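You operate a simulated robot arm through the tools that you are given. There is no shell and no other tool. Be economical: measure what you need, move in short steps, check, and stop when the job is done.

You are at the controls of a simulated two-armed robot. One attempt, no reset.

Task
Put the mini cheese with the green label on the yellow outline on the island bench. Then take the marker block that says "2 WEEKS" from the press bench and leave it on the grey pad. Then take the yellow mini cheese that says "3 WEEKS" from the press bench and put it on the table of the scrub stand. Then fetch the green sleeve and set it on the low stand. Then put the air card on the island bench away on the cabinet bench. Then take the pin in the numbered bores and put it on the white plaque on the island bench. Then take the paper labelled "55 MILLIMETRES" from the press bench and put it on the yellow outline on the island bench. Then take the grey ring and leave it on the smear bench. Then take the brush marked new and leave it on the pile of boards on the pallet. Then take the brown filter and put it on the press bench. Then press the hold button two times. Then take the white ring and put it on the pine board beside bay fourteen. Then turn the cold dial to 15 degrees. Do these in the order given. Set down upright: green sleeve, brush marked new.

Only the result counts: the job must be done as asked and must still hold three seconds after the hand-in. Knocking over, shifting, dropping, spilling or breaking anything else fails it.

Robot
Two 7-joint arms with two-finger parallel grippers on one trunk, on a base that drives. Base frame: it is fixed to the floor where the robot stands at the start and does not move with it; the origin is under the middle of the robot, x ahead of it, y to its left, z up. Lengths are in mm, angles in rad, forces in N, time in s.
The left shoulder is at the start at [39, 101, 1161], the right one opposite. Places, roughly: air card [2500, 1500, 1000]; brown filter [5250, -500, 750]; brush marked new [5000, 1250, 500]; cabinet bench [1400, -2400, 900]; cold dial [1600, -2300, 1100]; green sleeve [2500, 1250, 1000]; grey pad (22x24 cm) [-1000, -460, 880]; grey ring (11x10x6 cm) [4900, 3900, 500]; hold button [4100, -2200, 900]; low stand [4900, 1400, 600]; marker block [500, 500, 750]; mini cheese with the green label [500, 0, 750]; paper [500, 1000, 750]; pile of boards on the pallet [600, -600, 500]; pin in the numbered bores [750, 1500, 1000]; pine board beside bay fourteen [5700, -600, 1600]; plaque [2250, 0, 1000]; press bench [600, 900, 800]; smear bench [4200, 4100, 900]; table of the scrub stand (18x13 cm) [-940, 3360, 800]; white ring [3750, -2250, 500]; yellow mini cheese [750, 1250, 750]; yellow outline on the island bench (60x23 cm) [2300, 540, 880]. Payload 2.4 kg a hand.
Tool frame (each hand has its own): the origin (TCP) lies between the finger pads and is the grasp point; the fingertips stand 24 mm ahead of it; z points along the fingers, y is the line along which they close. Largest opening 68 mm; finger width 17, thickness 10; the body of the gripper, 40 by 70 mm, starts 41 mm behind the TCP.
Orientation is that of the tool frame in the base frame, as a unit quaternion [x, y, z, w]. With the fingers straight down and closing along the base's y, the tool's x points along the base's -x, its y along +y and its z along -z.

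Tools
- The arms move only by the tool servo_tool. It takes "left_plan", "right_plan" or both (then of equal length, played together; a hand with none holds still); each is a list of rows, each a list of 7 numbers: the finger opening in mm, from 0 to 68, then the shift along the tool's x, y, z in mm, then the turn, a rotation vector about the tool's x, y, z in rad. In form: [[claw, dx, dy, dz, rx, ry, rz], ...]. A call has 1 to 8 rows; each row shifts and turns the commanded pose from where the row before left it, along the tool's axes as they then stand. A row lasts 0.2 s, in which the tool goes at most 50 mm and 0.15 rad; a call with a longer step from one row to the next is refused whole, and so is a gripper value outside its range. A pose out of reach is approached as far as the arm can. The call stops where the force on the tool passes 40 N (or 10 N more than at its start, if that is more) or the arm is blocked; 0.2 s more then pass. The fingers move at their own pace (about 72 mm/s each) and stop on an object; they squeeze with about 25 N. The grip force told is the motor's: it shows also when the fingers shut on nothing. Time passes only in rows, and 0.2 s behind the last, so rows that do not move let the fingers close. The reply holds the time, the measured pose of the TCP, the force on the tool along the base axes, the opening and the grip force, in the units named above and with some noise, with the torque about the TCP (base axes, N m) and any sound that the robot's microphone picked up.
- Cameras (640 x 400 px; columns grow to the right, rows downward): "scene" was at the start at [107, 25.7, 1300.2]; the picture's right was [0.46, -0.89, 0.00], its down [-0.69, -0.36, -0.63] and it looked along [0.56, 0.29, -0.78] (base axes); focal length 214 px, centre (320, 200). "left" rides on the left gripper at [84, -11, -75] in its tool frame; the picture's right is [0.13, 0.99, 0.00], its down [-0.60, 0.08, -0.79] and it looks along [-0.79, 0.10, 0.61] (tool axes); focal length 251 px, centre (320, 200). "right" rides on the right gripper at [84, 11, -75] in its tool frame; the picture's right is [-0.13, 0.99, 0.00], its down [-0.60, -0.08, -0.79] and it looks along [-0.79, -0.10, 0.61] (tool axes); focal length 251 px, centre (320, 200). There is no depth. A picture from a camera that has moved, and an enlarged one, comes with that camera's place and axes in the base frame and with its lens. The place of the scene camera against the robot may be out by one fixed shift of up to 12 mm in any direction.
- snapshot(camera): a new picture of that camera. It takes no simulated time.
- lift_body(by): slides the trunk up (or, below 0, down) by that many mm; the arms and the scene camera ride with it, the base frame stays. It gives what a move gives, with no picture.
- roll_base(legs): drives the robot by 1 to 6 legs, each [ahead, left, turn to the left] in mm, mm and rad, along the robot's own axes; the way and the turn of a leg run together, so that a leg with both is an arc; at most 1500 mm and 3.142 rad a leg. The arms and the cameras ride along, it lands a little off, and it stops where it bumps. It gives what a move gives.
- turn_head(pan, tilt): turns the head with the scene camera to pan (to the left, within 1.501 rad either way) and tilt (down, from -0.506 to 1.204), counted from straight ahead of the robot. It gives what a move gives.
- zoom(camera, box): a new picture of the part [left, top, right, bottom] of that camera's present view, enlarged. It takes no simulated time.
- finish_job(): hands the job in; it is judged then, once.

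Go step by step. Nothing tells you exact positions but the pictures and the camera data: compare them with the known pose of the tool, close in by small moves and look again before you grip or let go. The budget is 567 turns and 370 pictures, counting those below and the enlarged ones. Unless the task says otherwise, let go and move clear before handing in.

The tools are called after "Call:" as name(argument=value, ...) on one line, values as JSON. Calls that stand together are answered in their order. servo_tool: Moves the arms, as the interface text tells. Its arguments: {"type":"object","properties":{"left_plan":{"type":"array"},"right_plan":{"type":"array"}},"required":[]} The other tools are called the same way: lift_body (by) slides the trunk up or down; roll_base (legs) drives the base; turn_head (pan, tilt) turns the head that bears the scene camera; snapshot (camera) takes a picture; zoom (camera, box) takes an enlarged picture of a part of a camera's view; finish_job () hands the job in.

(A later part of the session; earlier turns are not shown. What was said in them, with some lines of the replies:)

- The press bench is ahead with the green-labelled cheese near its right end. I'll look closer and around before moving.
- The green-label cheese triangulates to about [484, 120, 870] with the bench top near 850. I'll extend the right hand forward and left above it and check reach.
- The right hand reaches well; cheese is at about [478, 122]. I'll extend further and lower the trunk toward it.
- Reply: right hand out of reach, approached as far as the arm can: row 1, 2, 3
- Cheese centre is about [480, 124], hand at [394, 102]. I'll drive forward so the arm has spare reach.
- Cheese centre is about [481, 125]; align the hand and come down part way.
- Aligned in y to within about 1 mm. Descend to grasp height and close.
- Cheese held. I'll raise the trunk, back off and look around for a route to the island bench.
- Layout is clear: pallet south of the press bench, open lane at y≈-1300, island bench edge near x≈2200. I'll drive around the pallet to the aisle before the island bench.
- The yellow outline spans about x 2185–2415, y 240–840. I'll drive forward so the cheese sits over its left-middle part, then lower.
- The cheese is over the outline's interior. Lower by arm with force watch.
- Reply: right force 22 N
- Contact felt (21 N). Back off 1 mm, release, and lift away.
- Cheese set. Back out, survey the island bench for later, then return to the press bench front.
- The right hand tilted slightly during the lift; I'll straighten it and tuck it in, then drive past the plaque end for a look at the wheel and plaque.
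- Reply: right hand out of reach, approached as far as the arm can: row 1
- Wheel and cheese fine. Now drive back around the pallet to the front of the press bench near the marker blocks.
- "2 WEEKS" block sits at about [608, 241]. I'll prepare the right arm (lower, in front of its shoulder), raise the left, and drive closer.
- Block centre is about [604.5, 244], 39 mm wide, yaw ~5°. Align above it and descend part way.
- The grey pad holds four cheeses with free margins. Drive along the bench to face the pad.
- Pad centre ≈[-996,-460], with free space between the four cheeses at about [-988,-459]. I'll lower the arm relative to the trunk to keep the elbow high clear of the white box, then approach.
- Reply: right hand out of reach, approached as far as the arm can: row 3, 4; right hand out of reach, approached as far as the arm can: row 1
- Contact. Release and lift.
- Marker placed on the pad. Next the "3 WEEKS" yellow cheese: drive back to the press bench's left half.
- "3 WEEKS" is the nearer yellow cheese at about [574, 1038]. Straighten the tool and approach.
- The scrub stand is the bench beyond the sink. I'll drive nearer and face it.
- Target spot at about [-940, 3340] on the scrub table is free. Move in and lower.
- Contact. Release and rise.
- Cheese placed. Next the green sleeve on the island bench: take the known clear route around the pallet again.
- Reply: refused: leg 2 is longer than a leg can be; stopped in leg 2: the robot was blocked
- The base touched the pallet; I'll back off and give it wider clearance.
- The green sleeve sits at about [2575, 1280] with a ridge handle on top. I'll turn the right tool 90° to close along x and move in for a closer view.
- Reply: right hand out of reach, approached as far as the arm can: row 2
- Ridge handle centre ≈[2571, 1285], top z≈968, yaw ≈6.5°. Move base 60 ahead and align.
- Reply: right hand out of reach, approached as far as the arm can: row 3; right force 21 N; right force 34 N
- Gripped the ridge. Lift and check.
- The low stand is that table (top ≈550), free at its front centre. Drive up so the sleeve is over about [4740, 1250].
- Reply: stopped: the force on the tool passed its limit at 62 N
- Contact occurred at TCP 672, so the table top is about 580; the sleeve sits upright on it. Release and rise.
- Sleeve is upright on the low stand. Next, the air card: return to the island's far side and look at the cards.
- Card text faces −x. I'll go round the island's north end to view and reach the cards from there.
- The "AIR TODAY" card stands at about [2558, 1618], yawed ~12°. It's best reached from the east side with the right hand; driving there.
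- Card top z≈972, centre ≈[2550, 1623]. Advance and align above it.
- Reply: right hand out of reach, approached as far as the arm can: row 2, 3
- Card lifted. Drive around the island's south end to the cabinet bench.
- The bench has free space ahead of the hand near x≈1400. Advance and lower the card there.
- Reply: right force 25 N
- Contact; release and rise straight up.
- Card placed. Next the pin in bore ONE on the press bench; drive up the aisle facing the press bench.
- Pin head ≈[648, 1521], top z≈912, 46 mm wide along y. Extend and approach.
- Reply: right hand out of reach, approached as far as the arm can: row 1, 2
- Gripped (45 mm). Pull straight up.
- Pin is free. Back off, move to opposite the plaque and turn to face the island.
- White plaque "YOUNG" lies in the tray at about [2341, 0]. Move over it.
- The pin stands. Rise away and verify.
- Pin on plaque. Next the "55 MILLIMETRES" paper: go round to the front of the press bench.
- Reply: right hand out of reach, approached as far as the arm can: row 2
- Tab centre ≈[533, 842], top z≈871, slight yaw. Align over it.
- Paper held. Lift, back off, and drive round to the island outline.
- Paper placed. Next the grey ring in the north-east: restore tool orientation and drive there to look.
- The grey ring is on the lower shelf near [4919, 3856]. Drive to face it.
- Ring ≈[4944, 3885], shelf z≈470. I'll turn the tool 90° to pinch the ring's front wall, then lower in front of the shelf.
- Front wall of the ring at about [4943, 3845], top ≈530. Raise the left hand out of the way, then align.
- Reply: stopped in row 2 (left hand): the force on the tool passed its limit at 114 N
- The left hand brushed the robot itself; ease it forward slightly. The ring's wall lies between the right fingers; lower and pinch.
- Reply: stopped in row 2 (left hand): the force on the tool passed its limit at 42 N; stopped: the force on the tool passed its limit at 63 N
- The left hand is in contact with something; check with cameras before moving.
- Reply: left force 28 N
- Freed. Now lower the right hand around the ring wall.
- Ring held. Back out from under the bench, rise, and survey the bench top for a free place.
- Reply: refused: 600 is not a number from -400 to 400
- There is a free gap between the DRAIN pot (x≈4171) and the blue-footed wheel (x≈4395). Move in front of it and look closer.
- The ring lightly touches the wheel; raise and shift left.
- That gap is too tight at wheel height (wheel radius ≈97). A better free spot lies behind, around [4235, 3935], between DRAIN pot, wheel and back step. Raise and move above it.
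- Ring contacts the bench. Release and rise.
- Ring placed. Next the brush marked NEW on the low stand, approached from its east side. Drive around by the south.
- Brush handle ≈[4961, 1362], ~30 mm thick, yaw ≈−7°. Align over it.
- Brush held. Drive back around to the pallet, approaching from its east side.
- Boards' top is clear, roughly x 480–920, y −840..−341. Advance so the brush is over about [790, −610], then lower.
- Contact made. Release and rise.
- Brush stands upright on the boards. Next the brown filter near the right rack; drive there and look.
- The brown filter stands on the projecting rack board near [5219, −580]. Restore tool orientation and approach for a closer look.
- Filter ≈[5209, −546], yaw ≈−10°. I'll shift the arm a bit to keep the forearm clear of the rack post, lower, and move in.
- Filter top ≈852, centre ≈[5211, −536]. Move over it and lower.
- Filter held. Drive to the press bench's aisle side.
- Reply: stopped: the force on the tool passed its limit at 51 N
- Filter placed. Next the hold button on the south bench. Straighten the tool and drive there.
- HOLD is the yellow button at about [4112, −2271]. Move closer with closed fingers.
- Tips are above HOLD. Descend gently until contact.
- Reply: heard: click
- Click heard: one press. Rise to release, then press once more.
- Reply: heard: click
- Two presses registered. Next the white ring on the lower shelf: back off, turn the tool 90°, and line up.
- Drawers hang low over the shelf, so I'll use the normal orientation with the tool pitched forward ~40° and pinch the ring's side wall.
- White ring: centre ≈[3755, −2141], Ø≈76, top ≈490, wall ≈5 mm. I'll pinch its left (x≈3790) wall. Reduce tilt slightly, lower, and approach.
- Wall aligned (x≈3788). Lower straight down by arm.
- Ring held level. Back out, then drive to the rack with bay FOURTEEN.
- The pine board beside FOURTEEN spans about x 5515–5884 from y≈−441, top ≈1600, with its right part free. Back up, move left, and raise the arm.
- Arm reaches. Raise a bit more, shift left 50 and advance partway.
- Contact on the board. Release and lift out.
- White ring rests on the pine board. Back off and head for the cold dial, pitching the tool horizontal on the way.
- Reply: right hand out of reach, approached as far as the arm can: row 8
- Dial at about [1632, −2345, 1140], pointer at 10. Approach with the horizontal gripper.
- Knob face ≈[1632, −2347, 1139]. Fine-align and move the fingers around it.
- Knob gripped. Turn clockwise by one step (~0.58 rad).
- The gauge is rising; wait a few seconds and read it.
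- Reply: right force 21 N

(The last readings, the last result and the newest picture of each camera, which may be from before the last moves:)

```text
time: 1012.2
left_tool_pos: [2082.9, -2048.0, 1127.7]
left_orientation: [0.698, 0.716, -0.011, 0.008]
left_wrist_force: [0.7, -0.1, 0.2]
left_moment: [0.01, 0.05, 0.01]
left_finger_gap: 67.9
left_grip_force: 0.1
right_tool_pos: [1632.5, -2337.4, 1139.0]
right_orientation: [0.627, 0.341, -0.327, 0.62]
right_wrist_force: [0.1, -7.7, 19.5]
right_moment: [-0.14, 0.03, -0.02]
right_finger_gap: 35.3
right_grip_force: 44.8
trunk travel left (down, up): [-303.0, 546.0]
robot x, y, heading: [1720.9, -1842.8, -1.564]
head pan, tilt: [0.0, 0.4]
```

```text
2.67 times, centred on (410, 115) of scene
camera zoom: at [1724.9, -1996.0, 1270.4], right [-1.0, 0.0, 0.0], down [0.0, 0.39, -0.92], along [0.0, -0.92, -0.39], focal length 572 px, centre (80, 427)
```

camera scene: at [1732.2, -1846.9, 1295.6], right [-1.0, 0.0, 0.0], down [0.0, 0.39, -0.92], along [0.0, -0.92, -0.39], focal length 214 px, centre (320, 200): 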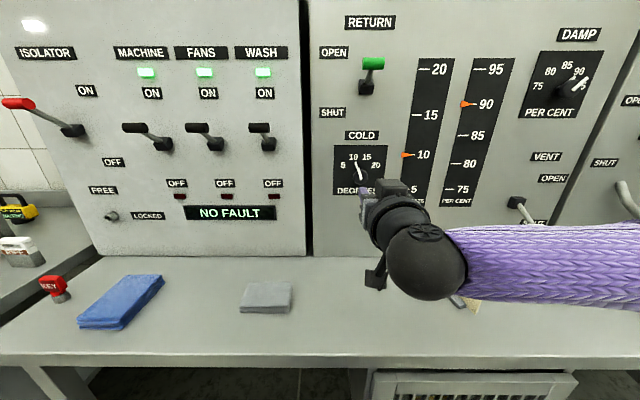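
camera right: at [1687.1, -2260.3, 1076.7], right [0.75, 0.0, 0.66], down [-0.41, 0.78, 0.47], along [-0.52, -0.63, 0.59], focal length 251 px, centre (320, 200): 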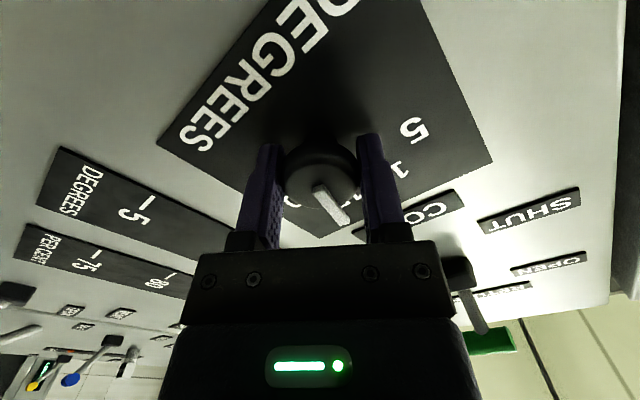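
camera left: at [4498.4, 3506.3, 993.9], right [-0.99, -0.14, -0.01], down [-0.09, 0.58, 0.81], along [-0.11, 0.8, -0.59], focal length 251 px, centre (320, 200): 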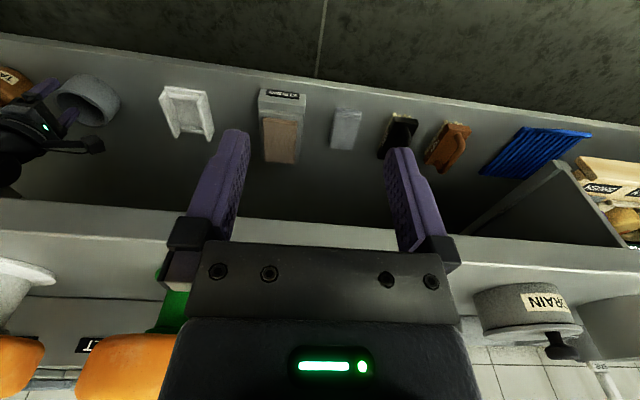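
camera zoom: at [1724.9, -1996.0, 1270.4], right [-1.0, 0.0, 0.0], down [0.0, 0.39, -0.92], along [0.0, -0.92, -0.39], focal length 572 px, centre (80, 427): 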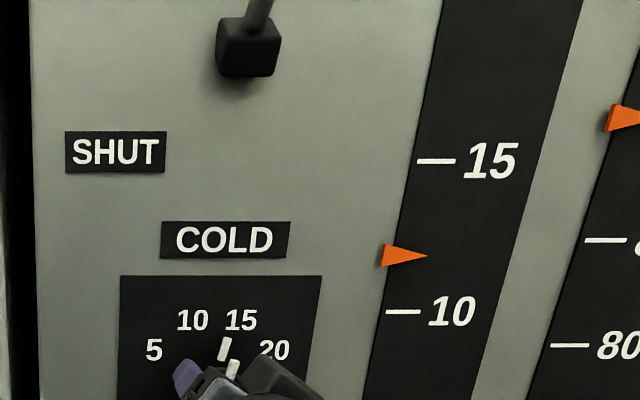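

The gauge continues toward the setting. Release the knob and back off to read both pointer and gauge.

Call:
servo_tool(right_plan=[[50, 0, 0, 0, 0, 0, 0], [62, 0, 0, 0, 0, 0, 0], [62, 0, 0, 0, 0, 0, 0], [62, 0, 0, -15, 0, 0, 0], [62, 0, 0, -20, 0, 0, 0], [62, 0, 0, -20, 0, 0, 0], [62, 0, 0, 0, 0, 0, 0], [62, 0, 0, 0, 0, 0, 0]])

Call:
roll_base(legs=[[-100, 0, 0]])

Call:
zoom(camera="scene", box=[310, 80, 470, 210])

Call:
snapshot(camera="right")

```text
time: 1014.0
left_tool_pos: [2083.7, -2045.9, 1127.9]
left_orientation: [0.698, 0.716, -0.011, 0.007]
left_wrist_force: [-0.2, -0.1, -0.5]
left_moment: [0.0, -0.04, -0.01]
left_finger_gap: 68.1
left_grip_force: 0.1
right_tool_pos: [1629.3, -2282.9, 1139.0]
right_orientation: [0.628, 0.34, -0.328, 0.618]
right_wrist_force: [0.4, -0.3, 0.8]
right_moment: [-0.07, -0.06, 0.0]
right_finger_gap: 62.1
right_grip_force: 0.1
trunk travel left (down, up): [-303.0, 546.0]
robot x, y, heading: [1717.9, -1847.8, -1.566]
head pan, tilt: [0.0, 0.4]
```

```text
time: 1015.1
left_tool_pos: [2082.9, -1947.7, 1127.9]
left_orientation: [0.698, 0.716, -0.01, 0.008]
left_wrist_force: [-0.7, 0.6, 0.4]
left_moment: [-0.02, 0.0, -0.02]
left_finger_gap: 68.1
left_grip_force: 0.2
right_tool_pos: [1631.2, -2180.5, 1140.3]
right_orientation: [0.628, 0.34, -0.328, 0.618]
right_wrist_force: [0.3, -0.1, 0.1]
right_moment: [-0.01, 0.01, 0.0]
right_finger_gap: 62.1
right_grip_force: 0.0
trunk travel left (down, up): [-303.0, 546.0]
robot x, y, heading: [1720.5, -1747.8, -1.566]
head pan, tilt: [0.0, 0.4]
```

```text
3.08 times, centred on (390, 145) of scene
camera zoom: at [1724.3, -1894.9, 1270.4], right [-1.0, 0.0, 0.0], down [0.0, 0.39, -0.92], along [0.0, -0.92, -0.39], focal length 660 px, centre (105, 369)
```

zoom: 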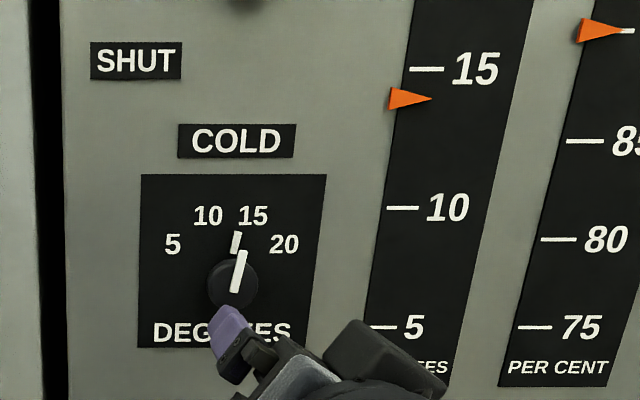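

```text
87 pictures are left
camera right: at [1685.6, -2104.6, 1077.7], right [0.75, -0.01, 0.66], down [-0.41, 0.78, 0.47], along [-0.52, -0.63, 0.59], focal length 251 px, centre (320, 200)
```

right: 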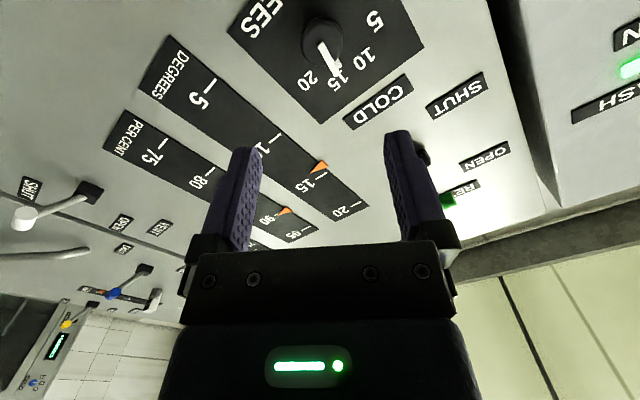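

Call:
servo_tool(right_plan=[[62, 0, 0, 0, 0, 0, 0], [62, 0, 0, 0, 0, 0, 0], [62, 0, 0, 0, 0, 0, 0], [62, 0, 0, 0, 0, 0, 0], [62, 0, 0, 0, 0, 0, 0], [62, 0, 0, 0, 0, 0, 0], [62, 0, 0, 0, 0, 0, 0], [62, 0, 0, 0, 0, 0, 0]])

Call:
servo_tool(right_plan=[[62, 0, 0, 0, 0, 0, 0], [62, 0, 0, 0, 0, 0, 0], [62, 0, 0, 0, 0, 0, 0], [62, 0, 0, 0, 0, 0, 0], [62, 0, 0, 0, 0, 0, 0], [62, 0, 0, 0, 0, 0, 0], [62, 0, 0, 0, 0, 0, 0], [62, 0, 0, 0, 0, 0, 0]])

Call:
zoom(camera="scene", box=[310, 80, 470, 210])

```text
time: 1016.9
left_tool_pos: [2082.0, -1946.9, 1126.9]
left_orientation: [0.698, 0.716, -0.01, 0.009]
left_wrist_force: [0.3, 0.3, 0.4]
left_moment: [-0.02, -0.01, -0.01]
left_finger_gap: 68.0
left_grip_force: 0.0
right_tool_pos: [1629.9, -2181.3, 1139.8]
right_orientation: [0.629, 0.339, -0.329, 0.618]
right_wrist_force: [0.6, 0.4, 0.2]
right_moment: [-0.03, -0.01, 0.0]
right_finger_gap: 61.9
right_grip_force: 0.0
trunk travel left (down, up): [-303.0, 546.0]
robot x, y, heading: [1720.1, -1743.8, -1.565]
head pan, tilt: [0.0, 0.4]
```

```text
time: 1018.7
left_tool_pos: [2084.1, -1948.2, 1127.4]
left_orientation: [0.698, 0.716, -0.01, 0.008]
left_wrist_force: [-0.1, -0.3, -0.4]
left_moment: [0.02, -0.01, 0.01]
left_finger_gap: 67.9
left_grip_force: 0.1
right_tool_pos: [1630.6, -2181.6, 1139.1]
right_orientation: [0.628, 0.34, -0.328, 0.619]
right_wrist_force: [0.4, 0.8, 0.1]
right_moment: [0.01, -0.02, -0.03]
right_finger_gap: 61.9
right_grip_force: 0.0
trunk travel left (down, up): [-303.0, 546.0]
robot x, y, heading: [1720.4, -1745.2, -1.573]
head pan, tilt: [0.0, 0.4]
```

```text
3.08 times, centred on (390, 145) of scene
camera zoom: at [1724.3, -1895.4, 1270.3], right [-1.0, 0.0, 0.0], down [0.0, 0.39, -0.92], along [0.0, -0.92, -0.39], focal length 660 px, centre (105, 369)
```

zoom: 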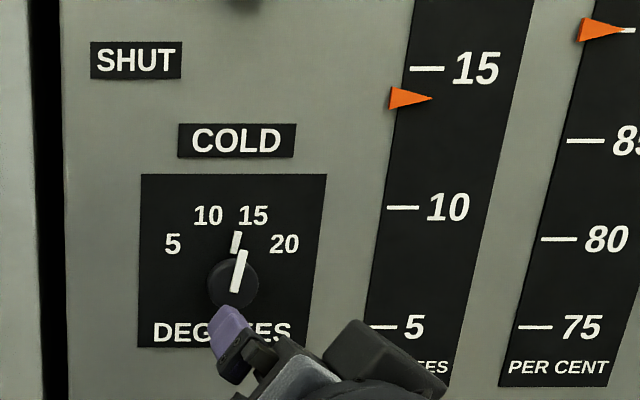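

Gauge settled at ≈13.9, so turn about 0.16 rad further. Re-approach and re-grip.

Call:
roll_base(legs=[[98, 0, 0]])

Call:
snapshot(camera="right")

```text
time: 1019.9
left_tool_pos: [2082.6, -2044.8, 1127.1]
left_orientation: [0.698, 0.716, -0.009, 0.007]
left_wrist_force: [-1.0, -0.5, 0.5]
left_moment: [0.0, -0.01, -0.03]
left_finger_gap: 68.1
left_grip_force: 0.1
right_tool_pos: [1631.7, -2279.0, 1139.7]
right_orientation: [0.628, 0.341, -0.327, 0.619]
right_wrist_force: [0.4, -0.9, -0.2]
right_moment: [-0.02, 0.01, 0.0]
right_finger_gap: 62.1
right_grip_force: 0.1
trunk travel left (down, up): [-303.0, 546.0]
robot x, y, heading: [1715.9, -1845.2, -1.572]
head pan, tilt: [0.0, 0.4]
```

```text
85 pictures are left
camera right: at [1686.0, -2202.7, 1077.3], right [0.75, -0.01, 0.66], down [-0.41, 0.78, 0.48], along [-0.52, -0.63, 0.59], focal length 251 px, centre (320, 200)
```

right: 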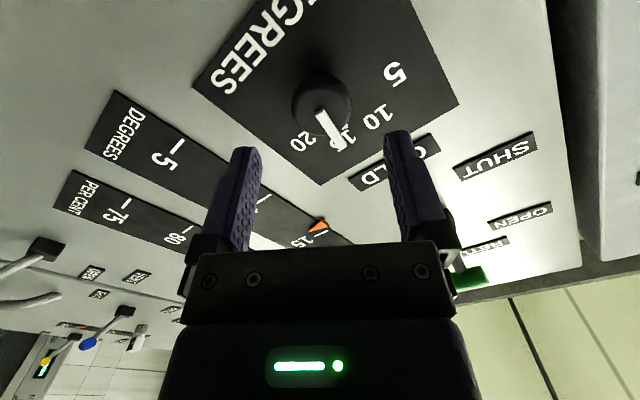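

Call:
servo_tool(right_plan=[[62, 0, 0, 15, 0, 0, 0], [62, 0, 0, 15, 0, 0, 0], [62, 0, 0, 15, 0, 0, 0], [62, 0, 0, 12, 0, 0, 0], [62, 0, 0, 0, 0, 0, 0], [25, 0, 0, 0, 0, 0, 0], [25, 0, 0, 0, 0, 0, 0], [25, 0, 0, 0, 0, 0, 0]])

Call:
servo_tool(right_plan=[[25, 0, 0, 0, 0, 0, 0.08], [25, 0, 0, 0, 0, 0, 0.08], [25, 0, 0, 0, 0, 0, 0], [25, 0, 0, 0, 0, 0, 0]])

Call:
servo_tool(right_plan=[[50, 0, 0, 0, 0, 0, 0], [62, 0, 0, 0, 0, 0, 0], [62, 0, 0, 0, 0, 0, 0], [62, 0, 0, -15, 0, 0, 0], [62, 0, 0, -20, 0, 0, 0], [62, 0, 0, -20, 0, 0, 0], [62, 0, 0, 0, 0, 0, 0], [62, 0, 0, 0, 0, 0, 0]])

Call:
roll_base(legs=[[-100, 0, 0]])

Call:
servo_tool(right_plan=[[62, 0, 0, 0, 0, 0, 0], [62, 0, 0, 0, 0, 0, 0], [62, 0, 0, 0, 0, 0, 0], [62, 0, 0, 0, 0, 0, 0], [62, 0, 0, 0, 0, 0, 0], [62, 0, 0, 0, 0, 0, 0], [62, 0, 0, 0, 0, 0, 0], [62, 0, 0, 0, 0, 0, 0]])

Call:
zoom(camera="scene", box=[310, 80, 470, 210])

```text
time: 1021.6
left_tool_pos: [2083.5, -2044.6, 1127.1]
left_orientation: [0.698, 0.716, -0.011, 0.008]
left_wrist_force: [-1.0, -0.1, 0.1]
left_moment: [0.0, 0.01, -0.02]
left_finger_gap: 67.9
left_grip_force: 0.0
right_tool_pos: [1631.8, -2335.2, 1138.0]
right_orientation: [0.627, 0.341, -0.328, 0.619]
right_wrist_force: [3.5, -3.9, 5.6]
right_moment: [0.0, 0.0, 0.19]
right_finger_gap: 35.1
right_grip_force: 45.0
trunk travel left (down, up): [-303.0, 546.0]
robot x, y, heading: [1718.5, -1846.1, -1.566]
head pan, tilt: [0.0, 0.4]
```

```text
time: 1022.6
left_tool_pos: [2083.7, -2044.4, 1126.7]
left_orientation: [0.699, 0.715, -0.01, 0.008]
left_wrist_force: [-0.5, -0.2, 0.3]
left_moment: [-0.01, -0.01, 0.01]
left_finger_gap: 67.9
left_grip_force: 0.0
right_tool_pos: [1630.9, -2335.1, 1138.1]
right_orientation: [0.653, 0.288, -0.277, 0.643]
right_wrist_force: [4.1, -8.7, 14.5]
right_moment: [0.27, -0.01, 0.46]
right_finger_gap: 35.1
right_grip_force: 44.9
trunk travel left (down, up): [-303.0, 546.0]
robot x, y, heading: [1716.2, -1843.1, -1.568]
head pan, tilt: [0.0, 0.4]
```

```text
time: 1024.5
left_tool_pos: [2084.0, -2044.9, 1127.4]
left_orientation: [0.698, 0.716, -0.01, 0.009]
left_wrist_force: [0.0, 0.2, -0.2]
left_moment: [0.03, -0.01, -0.01]
left_finger_gap: 68.0
left_grip_force: 0.1
right_tool_pos: [1631.6, -2280.0, 1139.6]
right_orientation: [0.653, 0.289, -0.278, 0.642]
right_wrist_force: [-0.4, -0.8, 1.1]
right_moment: [0.01, -0.02, 0.0]
right_finger_gap: 62.4
right_grip_force: 0.0
trunk travel left (down, up): [-303.0, 546.0]
robot x, y, heading: [1720.3, -1844.4, -1.566]
head pan, tilt: [0.0, 0.4]
```

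```text
time: 1025.6
left_tool_pos: [2083.1, -1943.6, 1127.6]
left_orientation: [0.698, 0.716, -0.01, 0.009]
left_wrist_force: [-0.8, 0.2, -0.6]
left_moment: [0.01, 0.04, 0.01]
left_finger_gap: 68.0
left_grip_force: 0.0
right_tool_pos: [1630.7, -2180.1, 1140.0]
right_orientation: [0.652, 0.29, -0.277, 0.643]
right_wrist_force: [-0.2, -0.1, 0.0]
right_moment: [0.01, 0.01, -0.02]
right_finger_gap: 61.9
right_grip_force: 0.0
trunk travel left (down, up): [-303.0, 546.0]
robot x, y, heading: [1722.3, -1745.8, -1.567]
head pan, tilt: [0.0, 0.4]
```

```text
time: 1027.4
left_tool_pos: [2083.4, -1945.1, 1128.1]
left_orientation: [0.699, 0.715, -0.011, 0.008]
left_wrist_force: [0.1, 0.8, 0.1]
left_moment: [-0.03, -0.01, -0.01]
left_finger_gap: 68.2
left_grip_force: 0.0
right_tool_pos: [1631.5, -2180.1, 1139.8]
right_orientation: [0.653, 0.289, -0.277, 0.643]
right_wrist_force: [0.0, -0.3, -0.3]
right_moment: [0.0, -0.01, 0.02]
right_finger_gap: 62.1
right_grip_force: 0.1
trunk travel left (down, up): [-303.0, 546.0]
robot x, y, heading: [1719.4, -1745.6, -1.563]
head pan, tilt: [0.0, 0.4]
```

```text
3.08 times, centred on (390, 145) of scene
camera zoom: at [1724.4, -1892.7, 1270.3], right [-1.0, 0.0, 0.0], down [0.0, 0.39, -0.92], along [0.0, -0.92, -0.39], focal length 660 px, centre (105, 369)
```

zoom: 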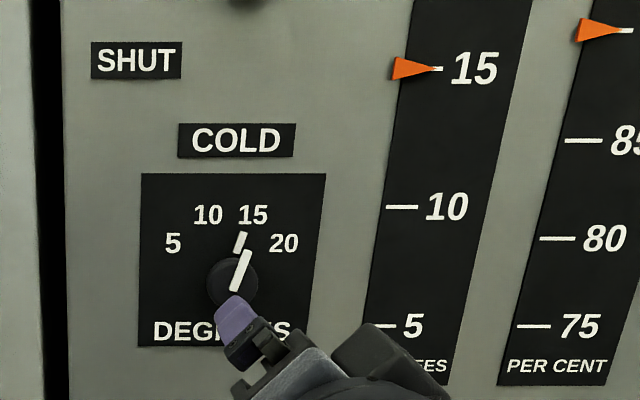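

The gauge now reads 15. Back further away and verify it holds and the air card still stands.

Call:
roll_base(legs=[[-250, 0, 0]])

Call:
zoom(camera="scene", box=[310, 100, 440, 190])

Call:
snapshot(camera="scene")

```text
time: 1029.2
left_tool_pos: [2081.7, -1691.6, 1127.3]
left_orientation: [0.697, 0.717, -0.01, 0.008]
left_wrist_force: [-0.1, -0.3, 0.5]
left_moment: [-0.02, 0.0, 0.01]
left_finger_gap: 67.9
left_grip_force: 0.0
right_tool_pos: [1630.2, -1928.7, 1138.6]
right_orientation: [0.652, 0.29, -0.276, 0.643]
right_wrist_force: [-0.4, -0.1, 0.1]
right_moment: [0.0, 0.01, -0.01]
right_finger_gap: 61.7
right_grip_force: 0.1
trunk travel left (down, up): [-303.0, 546.0]
robot x, y, heading: [1714.1, -1490.8, -1.565]
head pan, tilt: [0.0, 0.4]
```

```text
4.44 times, centred on (375, 145) of scene
camera zoom: at [1723.4, -1641.6, 1270.4], right [-1.0, -0.01, 0.0], down [0.0, 0.39, -0.92], along [0.01, -0.92, -0.39], focal length 953 px, centre (76, 444)
```

zoom: 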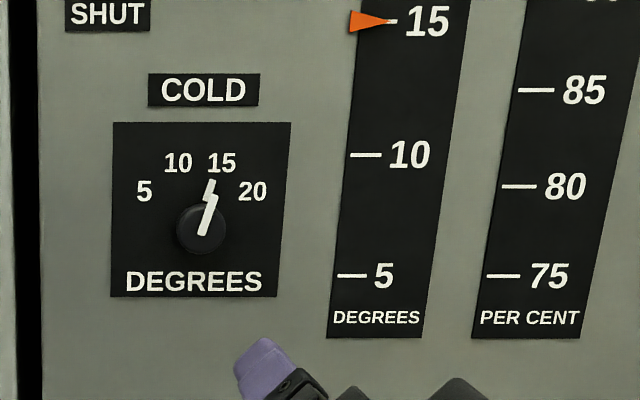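

```text
82 pictures are left
camera scene: at [1723.4, -1641.6, 1270.4], right [-1.0, -0.01, 0.0], down [0.0, 0.39, -0.92], along [0.01, -0.92, -0.39], focal length 214 px, centre (320, 200)
```

scene: 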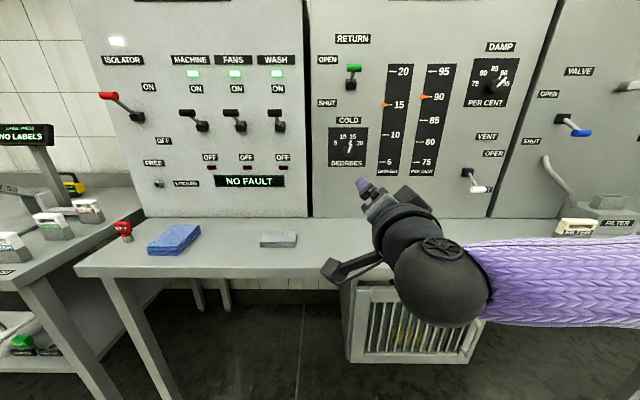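

Cold dial and gauge both read 15 and every item has been placed in order, so I'm handing in.

Call:
finish_job()

```text
The job is handed in.
```

All thirteen steps were carried out in the order given, and the job is handed in; I don't have the judged result.

Three contacts along the way may matter, because shifting anything else fails the job. None showed visible movement in later pictures, though I didn't measure closely:
- **Near the pallet:** the base was blocked, probably by the red object on the floor.
- **Smear bench:** the grey ring lightly touched a cheese wheel.
- **Left hand:** it met a hard resistance (114 N) near the smear bench. I took this to be the robot touching itself.
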